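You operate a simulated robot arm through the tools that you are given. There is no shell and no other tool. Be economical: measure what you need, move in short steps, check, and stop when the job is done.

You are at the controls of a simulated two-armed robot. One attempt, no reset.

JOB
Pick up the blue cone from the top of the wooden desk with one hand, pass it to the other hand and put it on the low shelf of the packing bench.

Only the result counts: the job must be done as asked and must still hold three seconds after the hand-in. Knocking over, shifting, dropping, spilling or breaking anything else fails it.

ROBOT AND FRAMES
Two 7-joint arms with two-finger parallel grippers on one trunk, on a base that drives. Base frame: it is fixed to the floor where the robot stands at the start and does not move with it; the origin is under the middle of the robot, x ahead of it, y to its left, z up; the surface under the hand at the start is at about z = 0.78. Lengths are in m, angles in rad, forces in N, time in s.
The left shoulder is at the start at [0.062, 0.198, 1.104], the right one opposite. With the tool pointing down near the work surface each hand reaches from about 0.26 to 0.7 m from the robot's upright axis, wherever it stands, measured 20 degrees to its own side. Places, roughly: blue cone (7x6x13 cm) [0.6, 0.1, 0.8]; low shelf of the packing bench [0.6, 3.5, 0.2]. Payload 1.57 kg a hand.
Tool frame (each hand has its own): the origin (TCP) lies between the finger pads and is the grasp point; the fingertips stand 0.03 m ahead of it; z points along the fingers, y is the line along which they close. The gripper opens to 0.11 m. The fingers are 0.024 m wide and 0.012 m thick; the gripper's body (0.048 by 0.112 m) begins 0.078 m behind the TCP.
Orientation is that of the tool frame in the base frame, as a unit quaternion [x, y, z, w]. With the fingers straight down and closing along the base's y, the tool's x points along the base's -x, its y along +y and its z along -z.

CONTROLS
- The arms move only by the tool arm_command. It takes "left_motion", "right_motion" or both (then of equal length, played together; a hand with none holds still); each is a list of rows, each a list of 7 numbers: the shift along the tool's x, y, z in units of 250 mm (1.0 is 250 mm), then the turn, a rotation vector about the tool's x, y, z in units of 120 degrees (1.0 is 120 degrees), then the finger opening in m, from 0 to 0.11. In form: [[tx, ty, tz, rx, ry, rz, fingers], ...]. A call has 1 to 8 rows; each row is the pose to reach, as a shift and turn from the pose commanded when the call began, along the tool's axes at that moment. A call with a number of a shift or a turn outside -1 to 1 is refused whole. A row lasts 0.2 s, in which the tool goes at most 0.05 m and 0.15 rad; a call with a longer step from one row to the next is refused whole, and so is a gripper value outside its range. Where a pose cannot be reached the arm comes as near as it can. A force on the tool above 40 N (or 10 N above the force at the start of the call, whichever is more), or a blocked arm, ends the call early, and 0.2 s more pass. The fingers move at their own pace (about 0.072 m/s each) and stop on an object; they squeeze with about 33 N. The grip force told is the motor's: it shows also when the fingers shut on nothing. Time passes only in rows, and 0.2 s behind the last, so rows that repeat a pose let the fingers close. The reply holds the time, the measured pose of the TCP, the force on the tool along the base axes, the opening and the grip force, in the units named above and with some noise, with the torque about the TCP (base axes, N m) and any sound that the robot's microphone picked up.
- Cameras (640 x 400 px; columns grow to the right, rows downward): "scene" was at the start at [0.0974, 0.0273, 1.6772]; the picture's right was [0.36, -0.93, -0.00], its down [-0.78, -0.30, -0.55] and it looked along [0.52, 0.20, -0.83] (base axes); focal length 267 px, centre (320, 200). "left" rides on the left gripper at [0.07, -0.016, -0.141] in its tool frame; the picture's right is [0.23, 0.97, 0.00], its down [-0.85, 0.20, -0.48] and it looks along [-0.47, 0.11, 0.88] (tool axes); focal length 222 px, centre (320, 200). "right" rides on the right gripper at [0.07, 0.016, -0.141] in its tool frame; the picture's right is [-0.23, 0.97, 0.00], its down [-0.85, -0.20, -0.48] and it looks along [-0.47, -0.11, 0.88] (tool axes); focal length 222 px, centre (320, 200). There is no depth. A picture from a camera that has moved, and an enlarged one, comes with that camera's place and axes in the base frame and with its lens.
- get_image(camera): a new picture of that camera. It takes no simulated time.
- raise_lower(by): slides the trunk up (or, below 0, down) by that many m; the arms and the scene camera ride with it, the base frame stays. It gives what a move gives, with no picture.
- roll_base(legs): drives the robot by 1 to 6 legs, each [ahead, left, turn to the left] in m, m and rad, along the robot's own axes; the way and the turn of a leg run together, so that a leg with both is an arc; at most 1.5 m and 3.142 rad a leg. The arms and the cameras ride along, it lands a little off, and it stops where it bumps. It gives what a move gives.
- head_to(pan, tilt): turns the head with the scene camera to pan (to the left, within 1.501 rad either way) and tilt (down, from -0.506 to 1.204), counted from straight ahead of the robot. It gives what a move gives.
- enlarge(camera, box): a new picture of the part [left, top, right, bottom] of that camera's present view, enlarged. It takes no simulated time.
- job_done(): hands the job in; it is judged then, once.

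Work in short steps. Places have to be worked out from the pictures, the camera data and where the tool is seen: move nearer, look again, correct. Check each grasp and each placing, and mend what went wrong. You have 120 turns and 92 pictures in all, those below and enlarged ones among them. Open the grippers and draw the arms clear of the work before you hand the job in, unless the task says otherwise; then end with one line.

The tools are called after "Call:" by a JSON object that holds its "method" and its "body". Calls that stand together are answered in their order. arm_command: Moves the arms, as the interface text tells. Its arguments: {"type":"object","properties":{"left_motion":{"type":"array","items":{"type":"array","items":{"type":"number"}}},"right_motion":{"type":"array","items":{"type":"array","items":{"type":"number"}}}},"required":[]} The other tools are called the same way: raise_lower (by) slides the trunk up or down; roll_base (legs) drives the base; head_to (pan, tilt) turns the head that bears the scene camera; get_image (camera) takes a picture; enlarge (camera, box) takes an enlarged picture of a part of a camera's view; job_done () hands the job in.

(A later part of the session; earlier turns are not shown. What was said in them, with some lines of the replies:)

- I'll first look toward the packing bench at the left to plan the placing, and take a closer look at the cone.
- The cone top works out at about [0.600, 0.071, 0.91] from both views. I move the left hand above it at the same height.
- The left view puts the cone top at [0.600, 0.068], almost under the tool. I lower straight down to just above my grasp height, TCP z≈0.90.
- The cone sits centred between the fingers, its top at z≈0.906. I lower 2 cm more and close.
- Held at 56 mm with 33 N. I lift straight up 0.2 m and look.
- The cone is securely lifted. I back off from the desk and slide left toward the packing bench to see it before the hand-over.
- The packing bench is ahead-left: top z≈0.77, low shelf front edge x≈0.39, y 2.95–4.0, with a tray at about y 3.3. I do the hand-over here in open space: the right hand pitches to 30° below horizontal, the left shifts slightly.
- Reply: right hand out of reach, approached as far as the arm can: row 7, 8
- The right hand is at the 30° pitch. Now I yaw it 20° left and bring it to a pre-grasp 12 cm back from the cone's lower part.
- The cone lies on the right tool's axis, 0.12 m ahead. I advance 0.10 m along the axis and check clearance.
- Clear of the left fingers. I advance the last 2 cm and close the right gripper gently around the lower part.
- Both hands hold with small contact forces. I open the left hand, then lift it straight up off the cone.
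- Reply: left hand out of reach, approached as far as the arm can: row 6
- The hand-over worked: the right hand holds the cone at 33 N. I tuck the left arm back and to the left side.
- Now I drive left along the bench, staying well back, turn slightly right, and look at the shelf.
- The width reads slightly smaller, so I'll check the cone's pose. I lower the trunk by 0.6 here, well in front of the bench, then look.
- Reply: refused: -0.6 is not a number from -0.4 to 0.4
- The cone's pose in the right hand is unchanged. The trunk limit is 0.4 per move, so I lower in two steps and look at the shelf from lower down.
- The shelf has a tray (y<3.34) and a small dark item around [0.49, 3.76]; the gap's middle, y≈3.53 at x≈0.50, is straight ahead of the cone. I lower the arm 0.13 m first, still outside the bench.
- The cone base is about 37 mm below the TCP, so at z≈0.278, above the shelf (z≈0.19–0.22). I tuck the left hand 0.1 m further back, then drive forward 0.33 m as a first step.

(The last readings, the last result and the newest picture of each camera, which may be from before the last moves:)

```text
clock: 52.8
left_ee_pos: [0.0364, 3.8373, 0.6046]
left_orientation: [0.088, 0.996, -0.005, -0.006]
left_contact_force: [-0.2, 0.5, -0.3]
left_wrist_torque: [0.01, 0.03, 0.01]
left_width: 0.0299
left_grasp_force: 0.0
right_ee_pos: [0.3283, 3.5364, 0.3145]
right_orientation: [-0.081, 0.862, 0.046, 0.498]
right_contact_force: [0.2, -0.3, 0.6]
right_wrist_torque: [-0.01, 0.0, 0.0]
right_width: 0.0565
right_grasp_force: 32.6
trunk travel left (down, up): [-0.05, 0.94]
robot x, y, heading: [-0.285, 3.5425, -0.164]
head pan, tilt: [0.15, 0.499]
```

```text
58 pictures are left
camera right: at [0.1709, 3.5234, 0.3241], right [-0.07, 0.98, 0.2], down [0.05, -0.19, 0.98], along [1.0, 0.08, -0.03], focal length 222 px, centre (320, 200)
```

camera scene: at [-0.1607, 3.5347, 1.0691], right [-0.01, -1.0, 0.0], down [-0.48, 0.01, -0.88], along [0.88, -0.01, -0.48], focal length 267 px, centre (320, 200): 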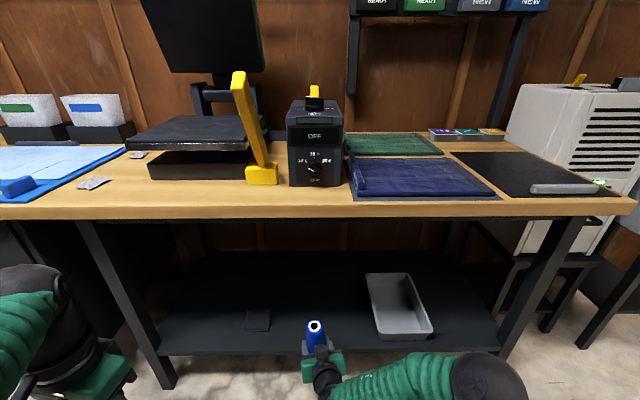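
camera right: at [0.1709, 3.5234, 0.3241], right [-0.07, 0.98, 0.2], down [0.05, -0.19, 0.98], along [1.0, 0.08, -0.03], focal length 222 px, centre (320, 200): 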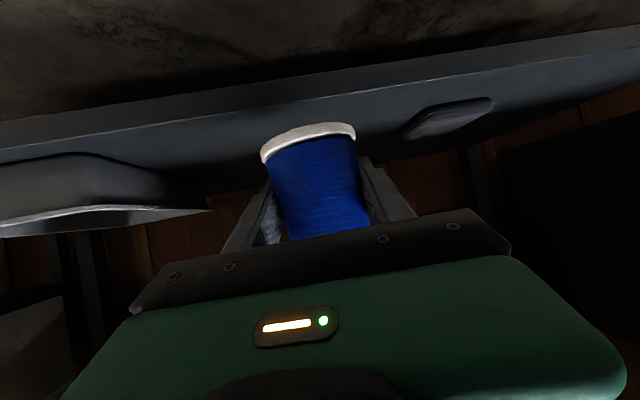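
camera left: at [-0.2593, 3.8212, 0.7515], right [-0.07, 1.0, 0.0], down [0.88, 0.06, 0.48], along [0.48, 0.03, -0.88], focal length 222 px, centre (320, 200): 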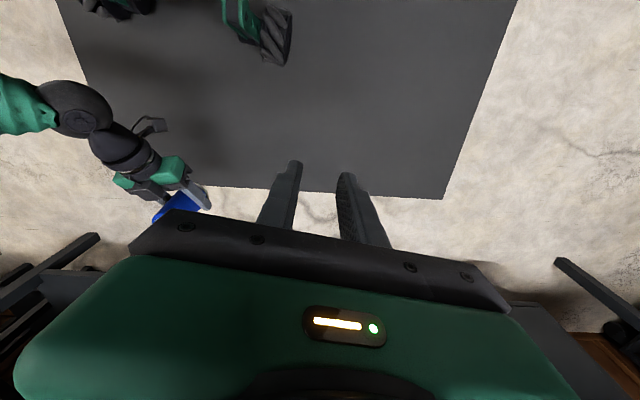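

The shelf edge is just ahead and below the cone. I drive in another 0.145 m.

Call:
{"method": "roll_base", "body": {"legs": [[0.143, 0.024, 0]]}}

Call:
{"method": "get_image", "body": {"camera": "scene"}}

Call:
{"method": "get_image", "body": {"camera": "right"}}

```text
clock: 54.1
left_ee_pos: [0.1859, 3.8357, 0.6027]
left_orientation: [0.089, 0.996, -0.008, -0.012]
left_contact_force: [-0.2, 0.6, 0.6]
left_wrist_torque: [0.02, -0.01, 0.01]
left_width: 0.03
left_grasp_force: 0.0
right_ee_pos: [0.4774, 3.5346, 0.3138]
right_orientation: [-0.078, 0.861, 0.045, 0.5]
right_contact_force: [0.1, -0.3, -0.2]
right_wrist_torque: [0.02, 0.03, -0.03]
right_width: 0.0565
right_grasp_force: 32.8
trunk travel left (down, up): [-0.05, 0.94]
robot x, y, heading: [-0.1313, 3.5352, -0.164]
head pan, tilt: [0.15, 0.499]
```

```text
57 pictures are left
camera scene: at [-0.0103, 3.5357, 1.0685], right [-0.02, -1.0, 0.0], down [-0.48, 0.01, -0.88], along [0.88, -0.02, -0.48], focal length 267 px, centre (320, 200)
```

scene: 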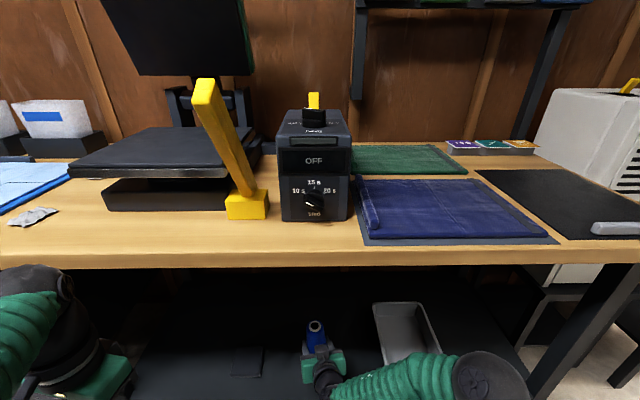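

```text
56 pictures are left
camera right: at [0.3193, 3.521, 0.3241], right [-0.06, 0.98, 0.2], down [0.05, -0.19, 0.98], along [1.0, 0.07, -0.03], focal length 222 px, centre (320, 200)
```

right: 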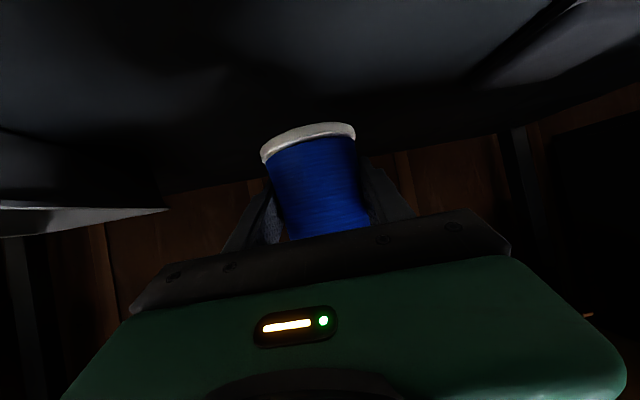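

The cone hangs over the shelf at [0.477, 3.535], clear of tray and flat item. I lower 3.5 cm first.

Call:
{"method": "arm_command", "body": {"right_motion": [[0.04, 0, 0.023, 0, 0, 0, 0], [0.08, 0, 0.046, 0, 0, 0, 0], [0.12, 0, 0.07, 0, 0, 0, 0], [0.12, 0, 0.07, 0, 0, 0, 0]]}}

Call:
{"method": "get_image", "body": {"camera": "right"}}

Call:
{"method": "enlarge", "body": {"camera": "scene", "box": [200, 275, 400, 400]}}

```text
clock: 55.1
left_ee_pos: [0.1848, 3.8341, 0.6]
left_orientation: [0.09, 0.996, -0.009, -0.016]
left_contact_force: [0.5, 0.8, 0.6]
left_wrist_torque: [-0.01, 0.0, 0.0]
left_width: 0.0301
left_grasp_force: 0.1
right_ee_pos: [0.4751, 3.5326, 0.2824]
right_orientation: [-0.078, 0.861, 0.046, 0.5]
right_contact_force: [0.3, -0.6, -0.5]
right_wrist_torque: [0.01, 0.03, -0.02]
right_width: 0.0564
right_grasp_force: 33.3
trunk travel left (down, up): [-0.05, 0.94]
robot x, y, heading: [-0.1305, 3.5375, -0.168]
head pan, tilt: [0.15, 0.499]
```

```text
55 pictures are left
camera right: at [0.3182, 3.5206, 0.2909], right [-0.07, 0.98, 0.2], down [0.04, -0.2, 0.98], along [1.0, 0.07, -0.03], focal length 222 px, centre (320, 200)
```

right: 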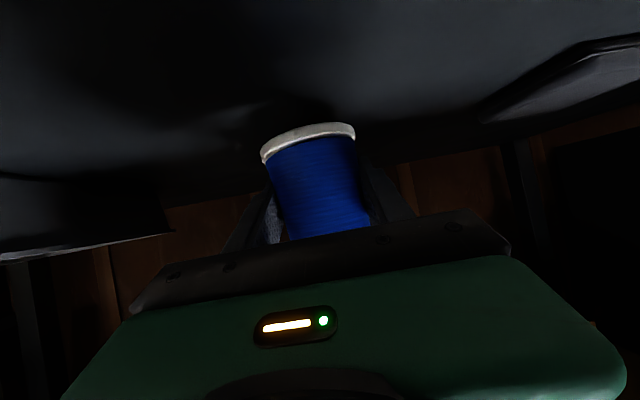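

```text
3.20 times, centred on (300, 338) of scene
camera zoom: at [-0.0101, 3.5367, 1.0685], right [-0.02, -1.0, 0.0], down [-0.48, 0.01, -0.88], along [0.88, -0.02, -0.48], focal length 856 px, centre (384, -240)
```

zoom: 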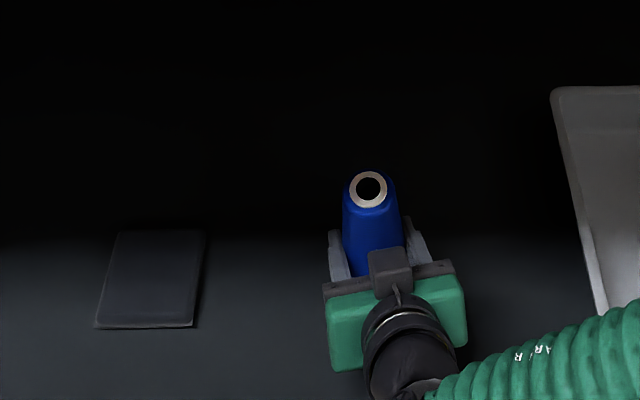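

Clear space all around. I continue down in small steps, watching the force.

Call:
{"method": "arm_command", "body": {"right_motion": [[0.02, 0, 0.012, 0, 0, 0, 0], [0.042, 0, 0.024, 0, 0, 0, 0], [0.042, 0, 0.024, 0, 0, 0, 0]]}}

Call:
{"method": "get_image", "body": {"camera": "right"}}

```text
clock: 55.9
left_ee_pos: [0.1847, 3.8338, 0.5999]
left_orientation: [0.09, 0.996, -0.009, -0.016]
left_contact_force: [0.3, -0.1, -0.3]
left_wrist_torque: [-0.03, 0.01, -0.02]
left_width: 0.0301
left_grasp_force: 0.2
right_ee_pos: [0.4774, 3.5344, 0.2699]
right_orientation: [-0.078, 0.861, 0.046, 0.501]
right_contact_force: [0.6, 1.3, 0.0]
right_wrist_torque: [0.01, 0.01, 0.01]
right_width: 0.0565
right_grasp_force: 33.0
trunk travel left (down, up): [-0.05, 0.94]
robot x, y, heading: [-0.131, 3.5398, -0.168]
head pan, tilt: [0.15, 0.499]
```

```text
53 pictures are left
camera right: at [0.3195, 3.5208, 0.2782], right [-0.07, 0.98, 0.2], down [0.04, -0.2, 0.98], along [1.0, 0.07, -0.03], focal length 222 px, centre (320, 200)
```

right: 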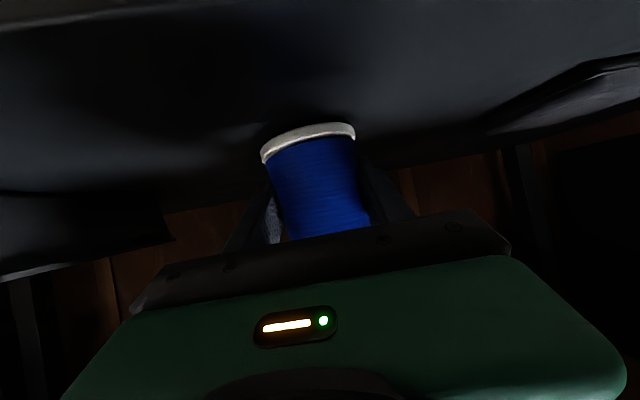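

No contact yet (TCP 0.270, base ≈0.233). Another 1 cm.

Call:
{"method": "arm_command", "body": {"right_motion": [[0.017, 0, 0.01, 0, 0, 0, 0], [0.035, 0, 0.02, 0, 0, 0, 0], [0.035, 0, 0.02, 0, 0, 0, 0]]}}

```text
clock: 56.7
left_ee_pos: [0.1825, 3.8345, 0.6035]
left_orientation: [0.09, 0.996, -0.008, -0.012]
left_contact_force: [0.8, 0.0, -0.7]
left_wrist_torque: [-0.02, 0.0, 0.01]
left_width: 0.03
left_grasp_force: 0.1
right_ee_pos: [0.4781, 3.5329, 0.2623]
right_orientation: [-0.078, 0.859, 0.046, 0.504]
right_contact_force: [-4.6, -1.8, 25.5]
right_wrist_torque: [0.58, 0.59, 0.14]
right_width: 0.0567
right_grasp_force: 33.1
trunk travel left (down, up): [-0.05, 0.94]
robot x, y, heading: [-0.1326, 3.5378, -0.169]
head pan, tilt: [0.15, 0.499]
```

Contact: 25 N upward with little torque, so the cone's base rests on the shelf (z≈0.225). I ease 2 mm up to reduce the load and check the picture before opening.

Call:
{"method": "arm_command", "body": {"right_motion": [[-0.009, 0, -0.005, 0, 0, 0, 0], [-0.009, 0, -0.005, 0, 0, 0, 0]]}}

Call:
{"method": "get_image", "body": {"camera": "right"}}

Call:
{"method": "enlarge", "body": {"camera": "scene", "box": [220, 275, 420, 400]}}

```text
clock: 57.3
left_ee_pos: [0.1834, 3.8348, 0.6019]
left_orientation: [0.09, 0.996, -0.009, -0.014]
left_contact_force: [0.3, 0.3, -0.1]
left_wrist_torque: [0.02, 0.0, -0.03]
left_width: 0.0301
left_grasp_force: 0.1
right_ee_pos: [0.4782, 3.5331, 0.2629]
right_orientation: [-0.078, 0.86, 0.045, 0.502]
right_contact_force: [9.5, 1.6, 16.8]
right_wrist_torque: [0.67, -0.55, -0.29]
right_width: 0.0563
right_grasp_force: 32.7
trunk travel left (down, up): [-0.05, 0.94]
robot x, y, heading: [-0.1334, 3.539, -0.167]
head pan, tilt: [0.15, 0.499]
```

```text
52 pictures are left
camera right: at [0.3202, 3.521, 0.2715], right [-0.07, 0.98, 0.2], down [0.04, -0.2, 0.98], along [1.0, 0.07, -0.03], focal length 222 px, centre (320, 200)
```

right: 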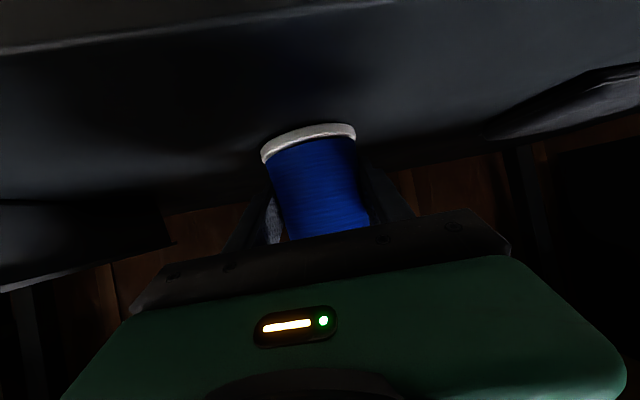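

```text
3.20 times, centred on (320, 338) of scene
camera zoom: at [-0.0125, 3.5368, 1.0688], right [-0.02, -1.0, 0.0], down [-0.48, 0.01, -0.88], along [0.88, -0.02, -0.48], focal length 856 px, centre (320, -240)
```

zoom: 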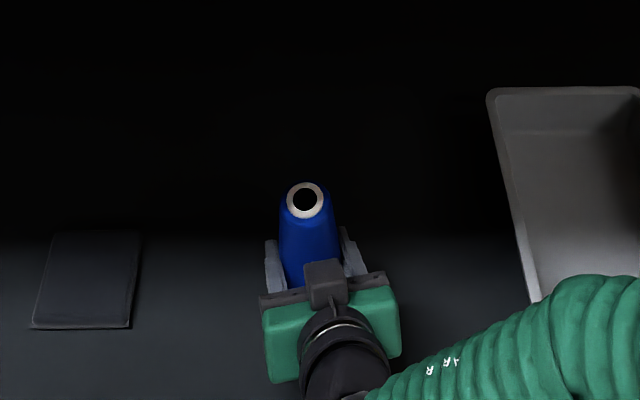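

The cone stands nearly vertical over [0.476, 3.536]. I ease up 1.5 mm more and then open the fingers gradually.

Call:
{"method": "arm_command", "body": {"right_motion": [[-0.007, 0, -0.004, 0, 0, 0, 0], [-0.007, 0, -0.004, 0, 0, 0, 0]]}}

```text
clock: 57.9
left_ee_pos: [0.1838, 3.8331, 0.6005]
left_orientation: [0.09, 0.996, -0.009, -0.014]
left_contact_force: [0.1, -1.0, -0.9]
left_wrist_torque: [0.01, 0.01, -0.02]
left_width: 0.0303
left_grasp_force: 0.0
right_ee_pos: [0.4758, 3.5329, 0.2625]
right_orientation: [-0.078, 0.861, 0.045, 0.501]
right_contact_force: [5.3, 1.4, 10.5]
right_wrist_torque: [0.42, -0.32, -0.13]
right_width: 0.0563
right_grasp_force: 33.5
trunk travel left (down, up): [-0.05, 0.94]
robot x, y, heading: [-0.1323, 3.5384, -0.171]
head pan, tilt: [0.15, 0.499]
```

Load is down to 10 N. I open the fingers slowly in place.

Call:
{"method": "arm_command", "body": {"right_motion": [[-0.002, 0, -0.001, 0, 0, 0, 0.06], [-0.002, 0, -0.001, 0, 0, 0, 0.07], [-0.002, 0, -0.001, 0, 0, 0, 0.09], [-0.002, 0, -0.001, 0, 0, 0, 0.11], [-0.002, 0, -0.001, 0, 0, 0, 0.11], [-0.002, 0, -0.001, 0, 0, 0, 0.11]]}}

Call:
{"method": "get_image", "body": {"camera": "right"}}

Call:
{"method": "enlarge", "body": {"camera": "scene", "box": [220, 275, 420, 400]}}

```text
clock: 59.3
left_ee_pos: [0.1842, 3.8343, 0.5999]
left_orientation: [0.09, 0.996, -0.009, -0.016]
left_contact_force: [-0.9, -0.1, 0.3]
left_wrist_torque: [0.0, -0.01, 0.03]
left_width: 0.0301
left_grasp_force: 0.1
right_ee_pos: [0.4762, 3.5339, 0.2635]
right_orientation: [-0.077, 0.861, 0.045, 0.5]
right_contact_force: [-1.0, -0.4, -0.7]
right_wrist_torque: [-0.02, 0.0, 0.02]
right_width: 0.1101
right_grasp_force: 0.2
trunk travel left (down, up): [-0.05, 0.94]
robot x, y, heading: [-0.1319, 3.538, -0.166]
head pan, tilt: [0.15, 0.499]
```

```text
50 pictures are left
camera right: at [0.3191, 3.5211, 0.2728], right [-0.07, 0.98, 0.2], down [0.04, -0.2, 0.98], along [1.0, 0.07, -0.03], focal length 222 px, centre (320, 200)
```

right: 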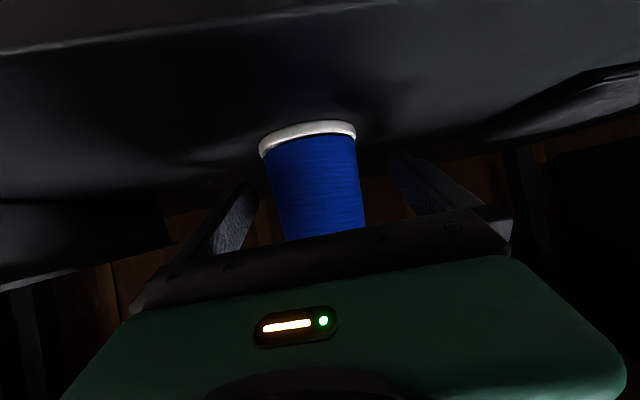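

```text
3.20 times, centred on (320, 338) of scene
camera zoom: at [-0.0103, 3.5367, 1.0683], right [-0.02, -1.0, 0.0], down [-0.48, 0.01, -0.88], along [0.88, -0.02, -0.48], focal length 856 px, centre (320, -240)
```

zoom: 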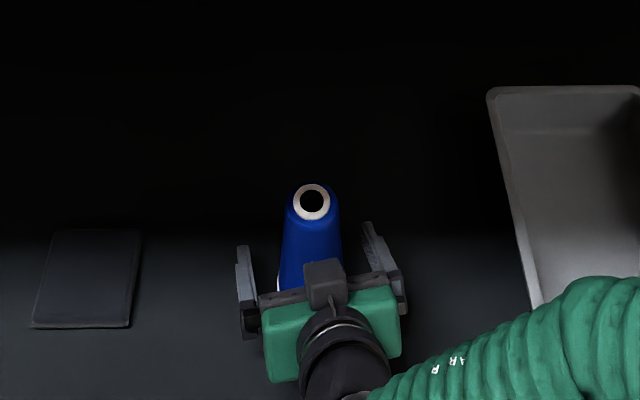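

The cone stands upright and free. I withdraw the right hand along its own axis by 0.1 m.

Call:
{"method": "arm_command", "body": {"right_motion": [[0, 0, -0.08, 0, 0, 0, 0.11], [0, 0, -0.18, 0, 0, 0, 0.11], [0, 0, -0.28, 0, 0, 0, 0.11], [0, 0, -0.4, 0, 0, 0, 0.11], [0, 0, -0.4, 0, 0, 0, 0.11]]}}

Call:
{"method": "get_image", "body": {"camera": "right"}}

Call:
{"method": "enlarge", "body": {"camera": "scene", "box": [220, 275, 420, 400]}}

```text
clock: 60.5
left_ee_pos: [0.1841, 3.8335, 0.6014]
left_orientation: [0.091, 0.996, -0.01, -0.016]
left_contact_force: [0.0, 0.0, -0.2]
left_wrist_torque: [0.0, 0.02, -0.02]
left_width: 0.0301
left_grasp_force: 0.1
right_ee_pos: [0.3901, 3.5192, 0.3131]
right_orientation: [-0.079, 0.861, 0.047, 0.5]
right_contact_force: [-0.6, -0.1, 0.2]
right_wrist_torque: [0.0, 0.01, -0.01]
right_width: 0.1104
right_grasp_force: 0.0
trunk travel left (down, up): [-0.05, 0.94]
robot x, y, heading: [-0.1272, 3.5367, -0.165]
head pan, tilt: [0.15, 0.499]
```

```text
48 pictures are left
camera right: at [0.2334, 3.5048, 0.3216], right [-0.07, 0.98, 0.2], down [0.04, -0.2, 0.98], along [1.0, 0.07, -0.03], focal length 222 px, centre (320, 200)
```

right: 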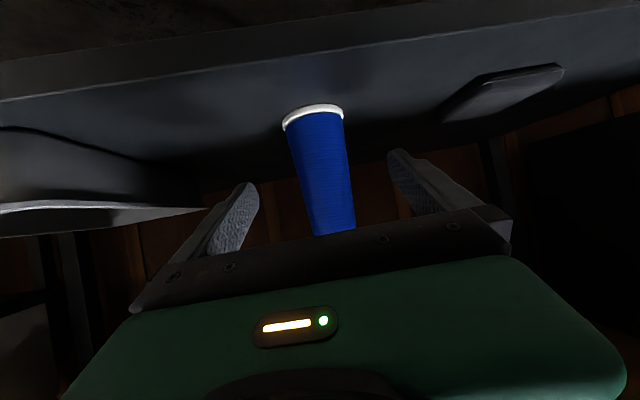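

```text
3.20 times, centred on (320, 338) of scene
camera zoom: at [-0.0106, 3.5365, 1.0684], right [-0.02, -1.0, 0.0], down [-0.48, 0.01, -0.88], along [0.88, -0.02, -0.48], focal length 856 px, centre (320, -240)
```

zoom: 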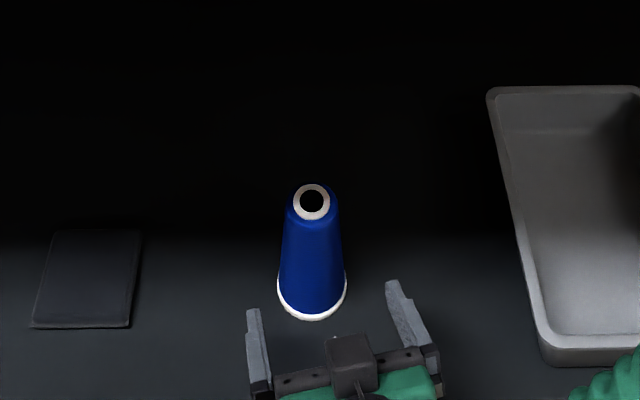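

The cone stands upright on the shelf. I back the base straight away from the bench by 0.4 m and take a last look.

Call:
{"method": "roll_base", "body": {"legs": [[-0.39, -0.066, 0]]}}

Call:
{"method": "get_image", "body": {"camera": "scene"}}

```text
clock: 63.0
left_ee_pos: [-0.2059, 3.8317, 0.6026]
left_orientation: [0.091, 0.996, -0.007, -0.012]
left_contact_force: [0.7, -0.5, 0.0]
left_wrist_torque: [-0.01, 0.0, 0.04]
left_width: 0.0302
left_grasp_force: 0.0
right_ee_pos: [-0.0, 3.5164, 0.3118]
right_orientation: [-0.077, 0.861, 0.045, 0.501]
right_contact_force: [0.6, -0.2, 0.4]
right_wrist_torque: [-0.04, -0.01, -0.02]
right_width: 0.1099
right_grasp_force: 0.1
trunk travel left (down, up): [-0.05, 0.94]
robot x, y, heading: [-0.5256, 3.5401, -0.171]
head pan, tilt: [0.15, 0.499]
```

```text
46 pictures are left
camera scene: at [-0.4036, 3.5327, 1.0691], right [-0.02, -1.0, 0.0], down [-0.48, 0.01, -0.88], along [0.88, -0.02, -0.48], focal length 267 px, centre (320, 200)
```

scene: 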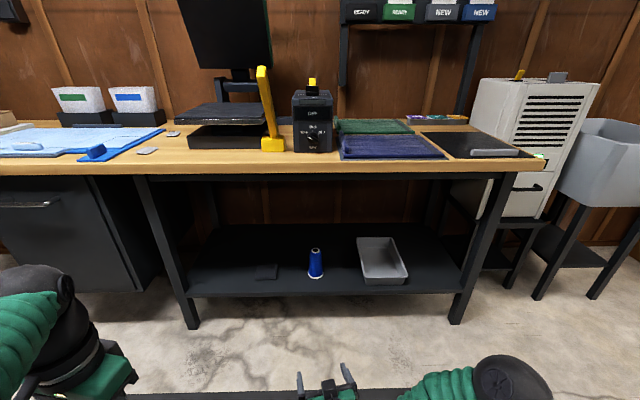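

The cone stands on the low shelf and nothing else has moved. I open the left gripper too before handing in.

Call:
{"method": "arm_command", "body": {"left_motion": [[0, 0, 0, 0, 0, 0, 0.11], [0, 0, 0, 0, 0, 0, 0.11], [0, 0, 0, 0, 0, 0, 0.11]]}}

Call:
{"method": "job_done", "body": {}}

```text
clock: 63.8
left_ee_pos: [-0.2078, 3.8324, 0.6029]
left_orientation: [0.091, 0.996, -0.009, -0.012]
left_contact_force: [-0.4, 0.2, -0.6]
left_wrist_torque: [-0.01, 0.01, -0.01]
left_width: 0.1101
left_grasp_force: 0.1
right_ee_pos: [-0.0003, 3.5156, 0.3136]
right_orientation: [-0.078, 0.861, 0.046, 0.501]
right_contact_force: [0.1, 0.6, 0.2]
right_wrist_torque: [0.01, -0.01, 0.0]
right_width: 0.1099
right_grasp_force: 0.1
trunk travel left (down, up): [-0.05, 0.94]
robot x, y, heading: [-0.5216, 3.5368, -0.174]
head pan, tilt: [0.15, 0.499]
```

```text
The job is handed in.
```

I picked up the blue cone with the left hand, passed it to the right hand, and set it upright on the packing bench's low shelf; the last picture showed it standing there with nothing else on the bench disturbed.
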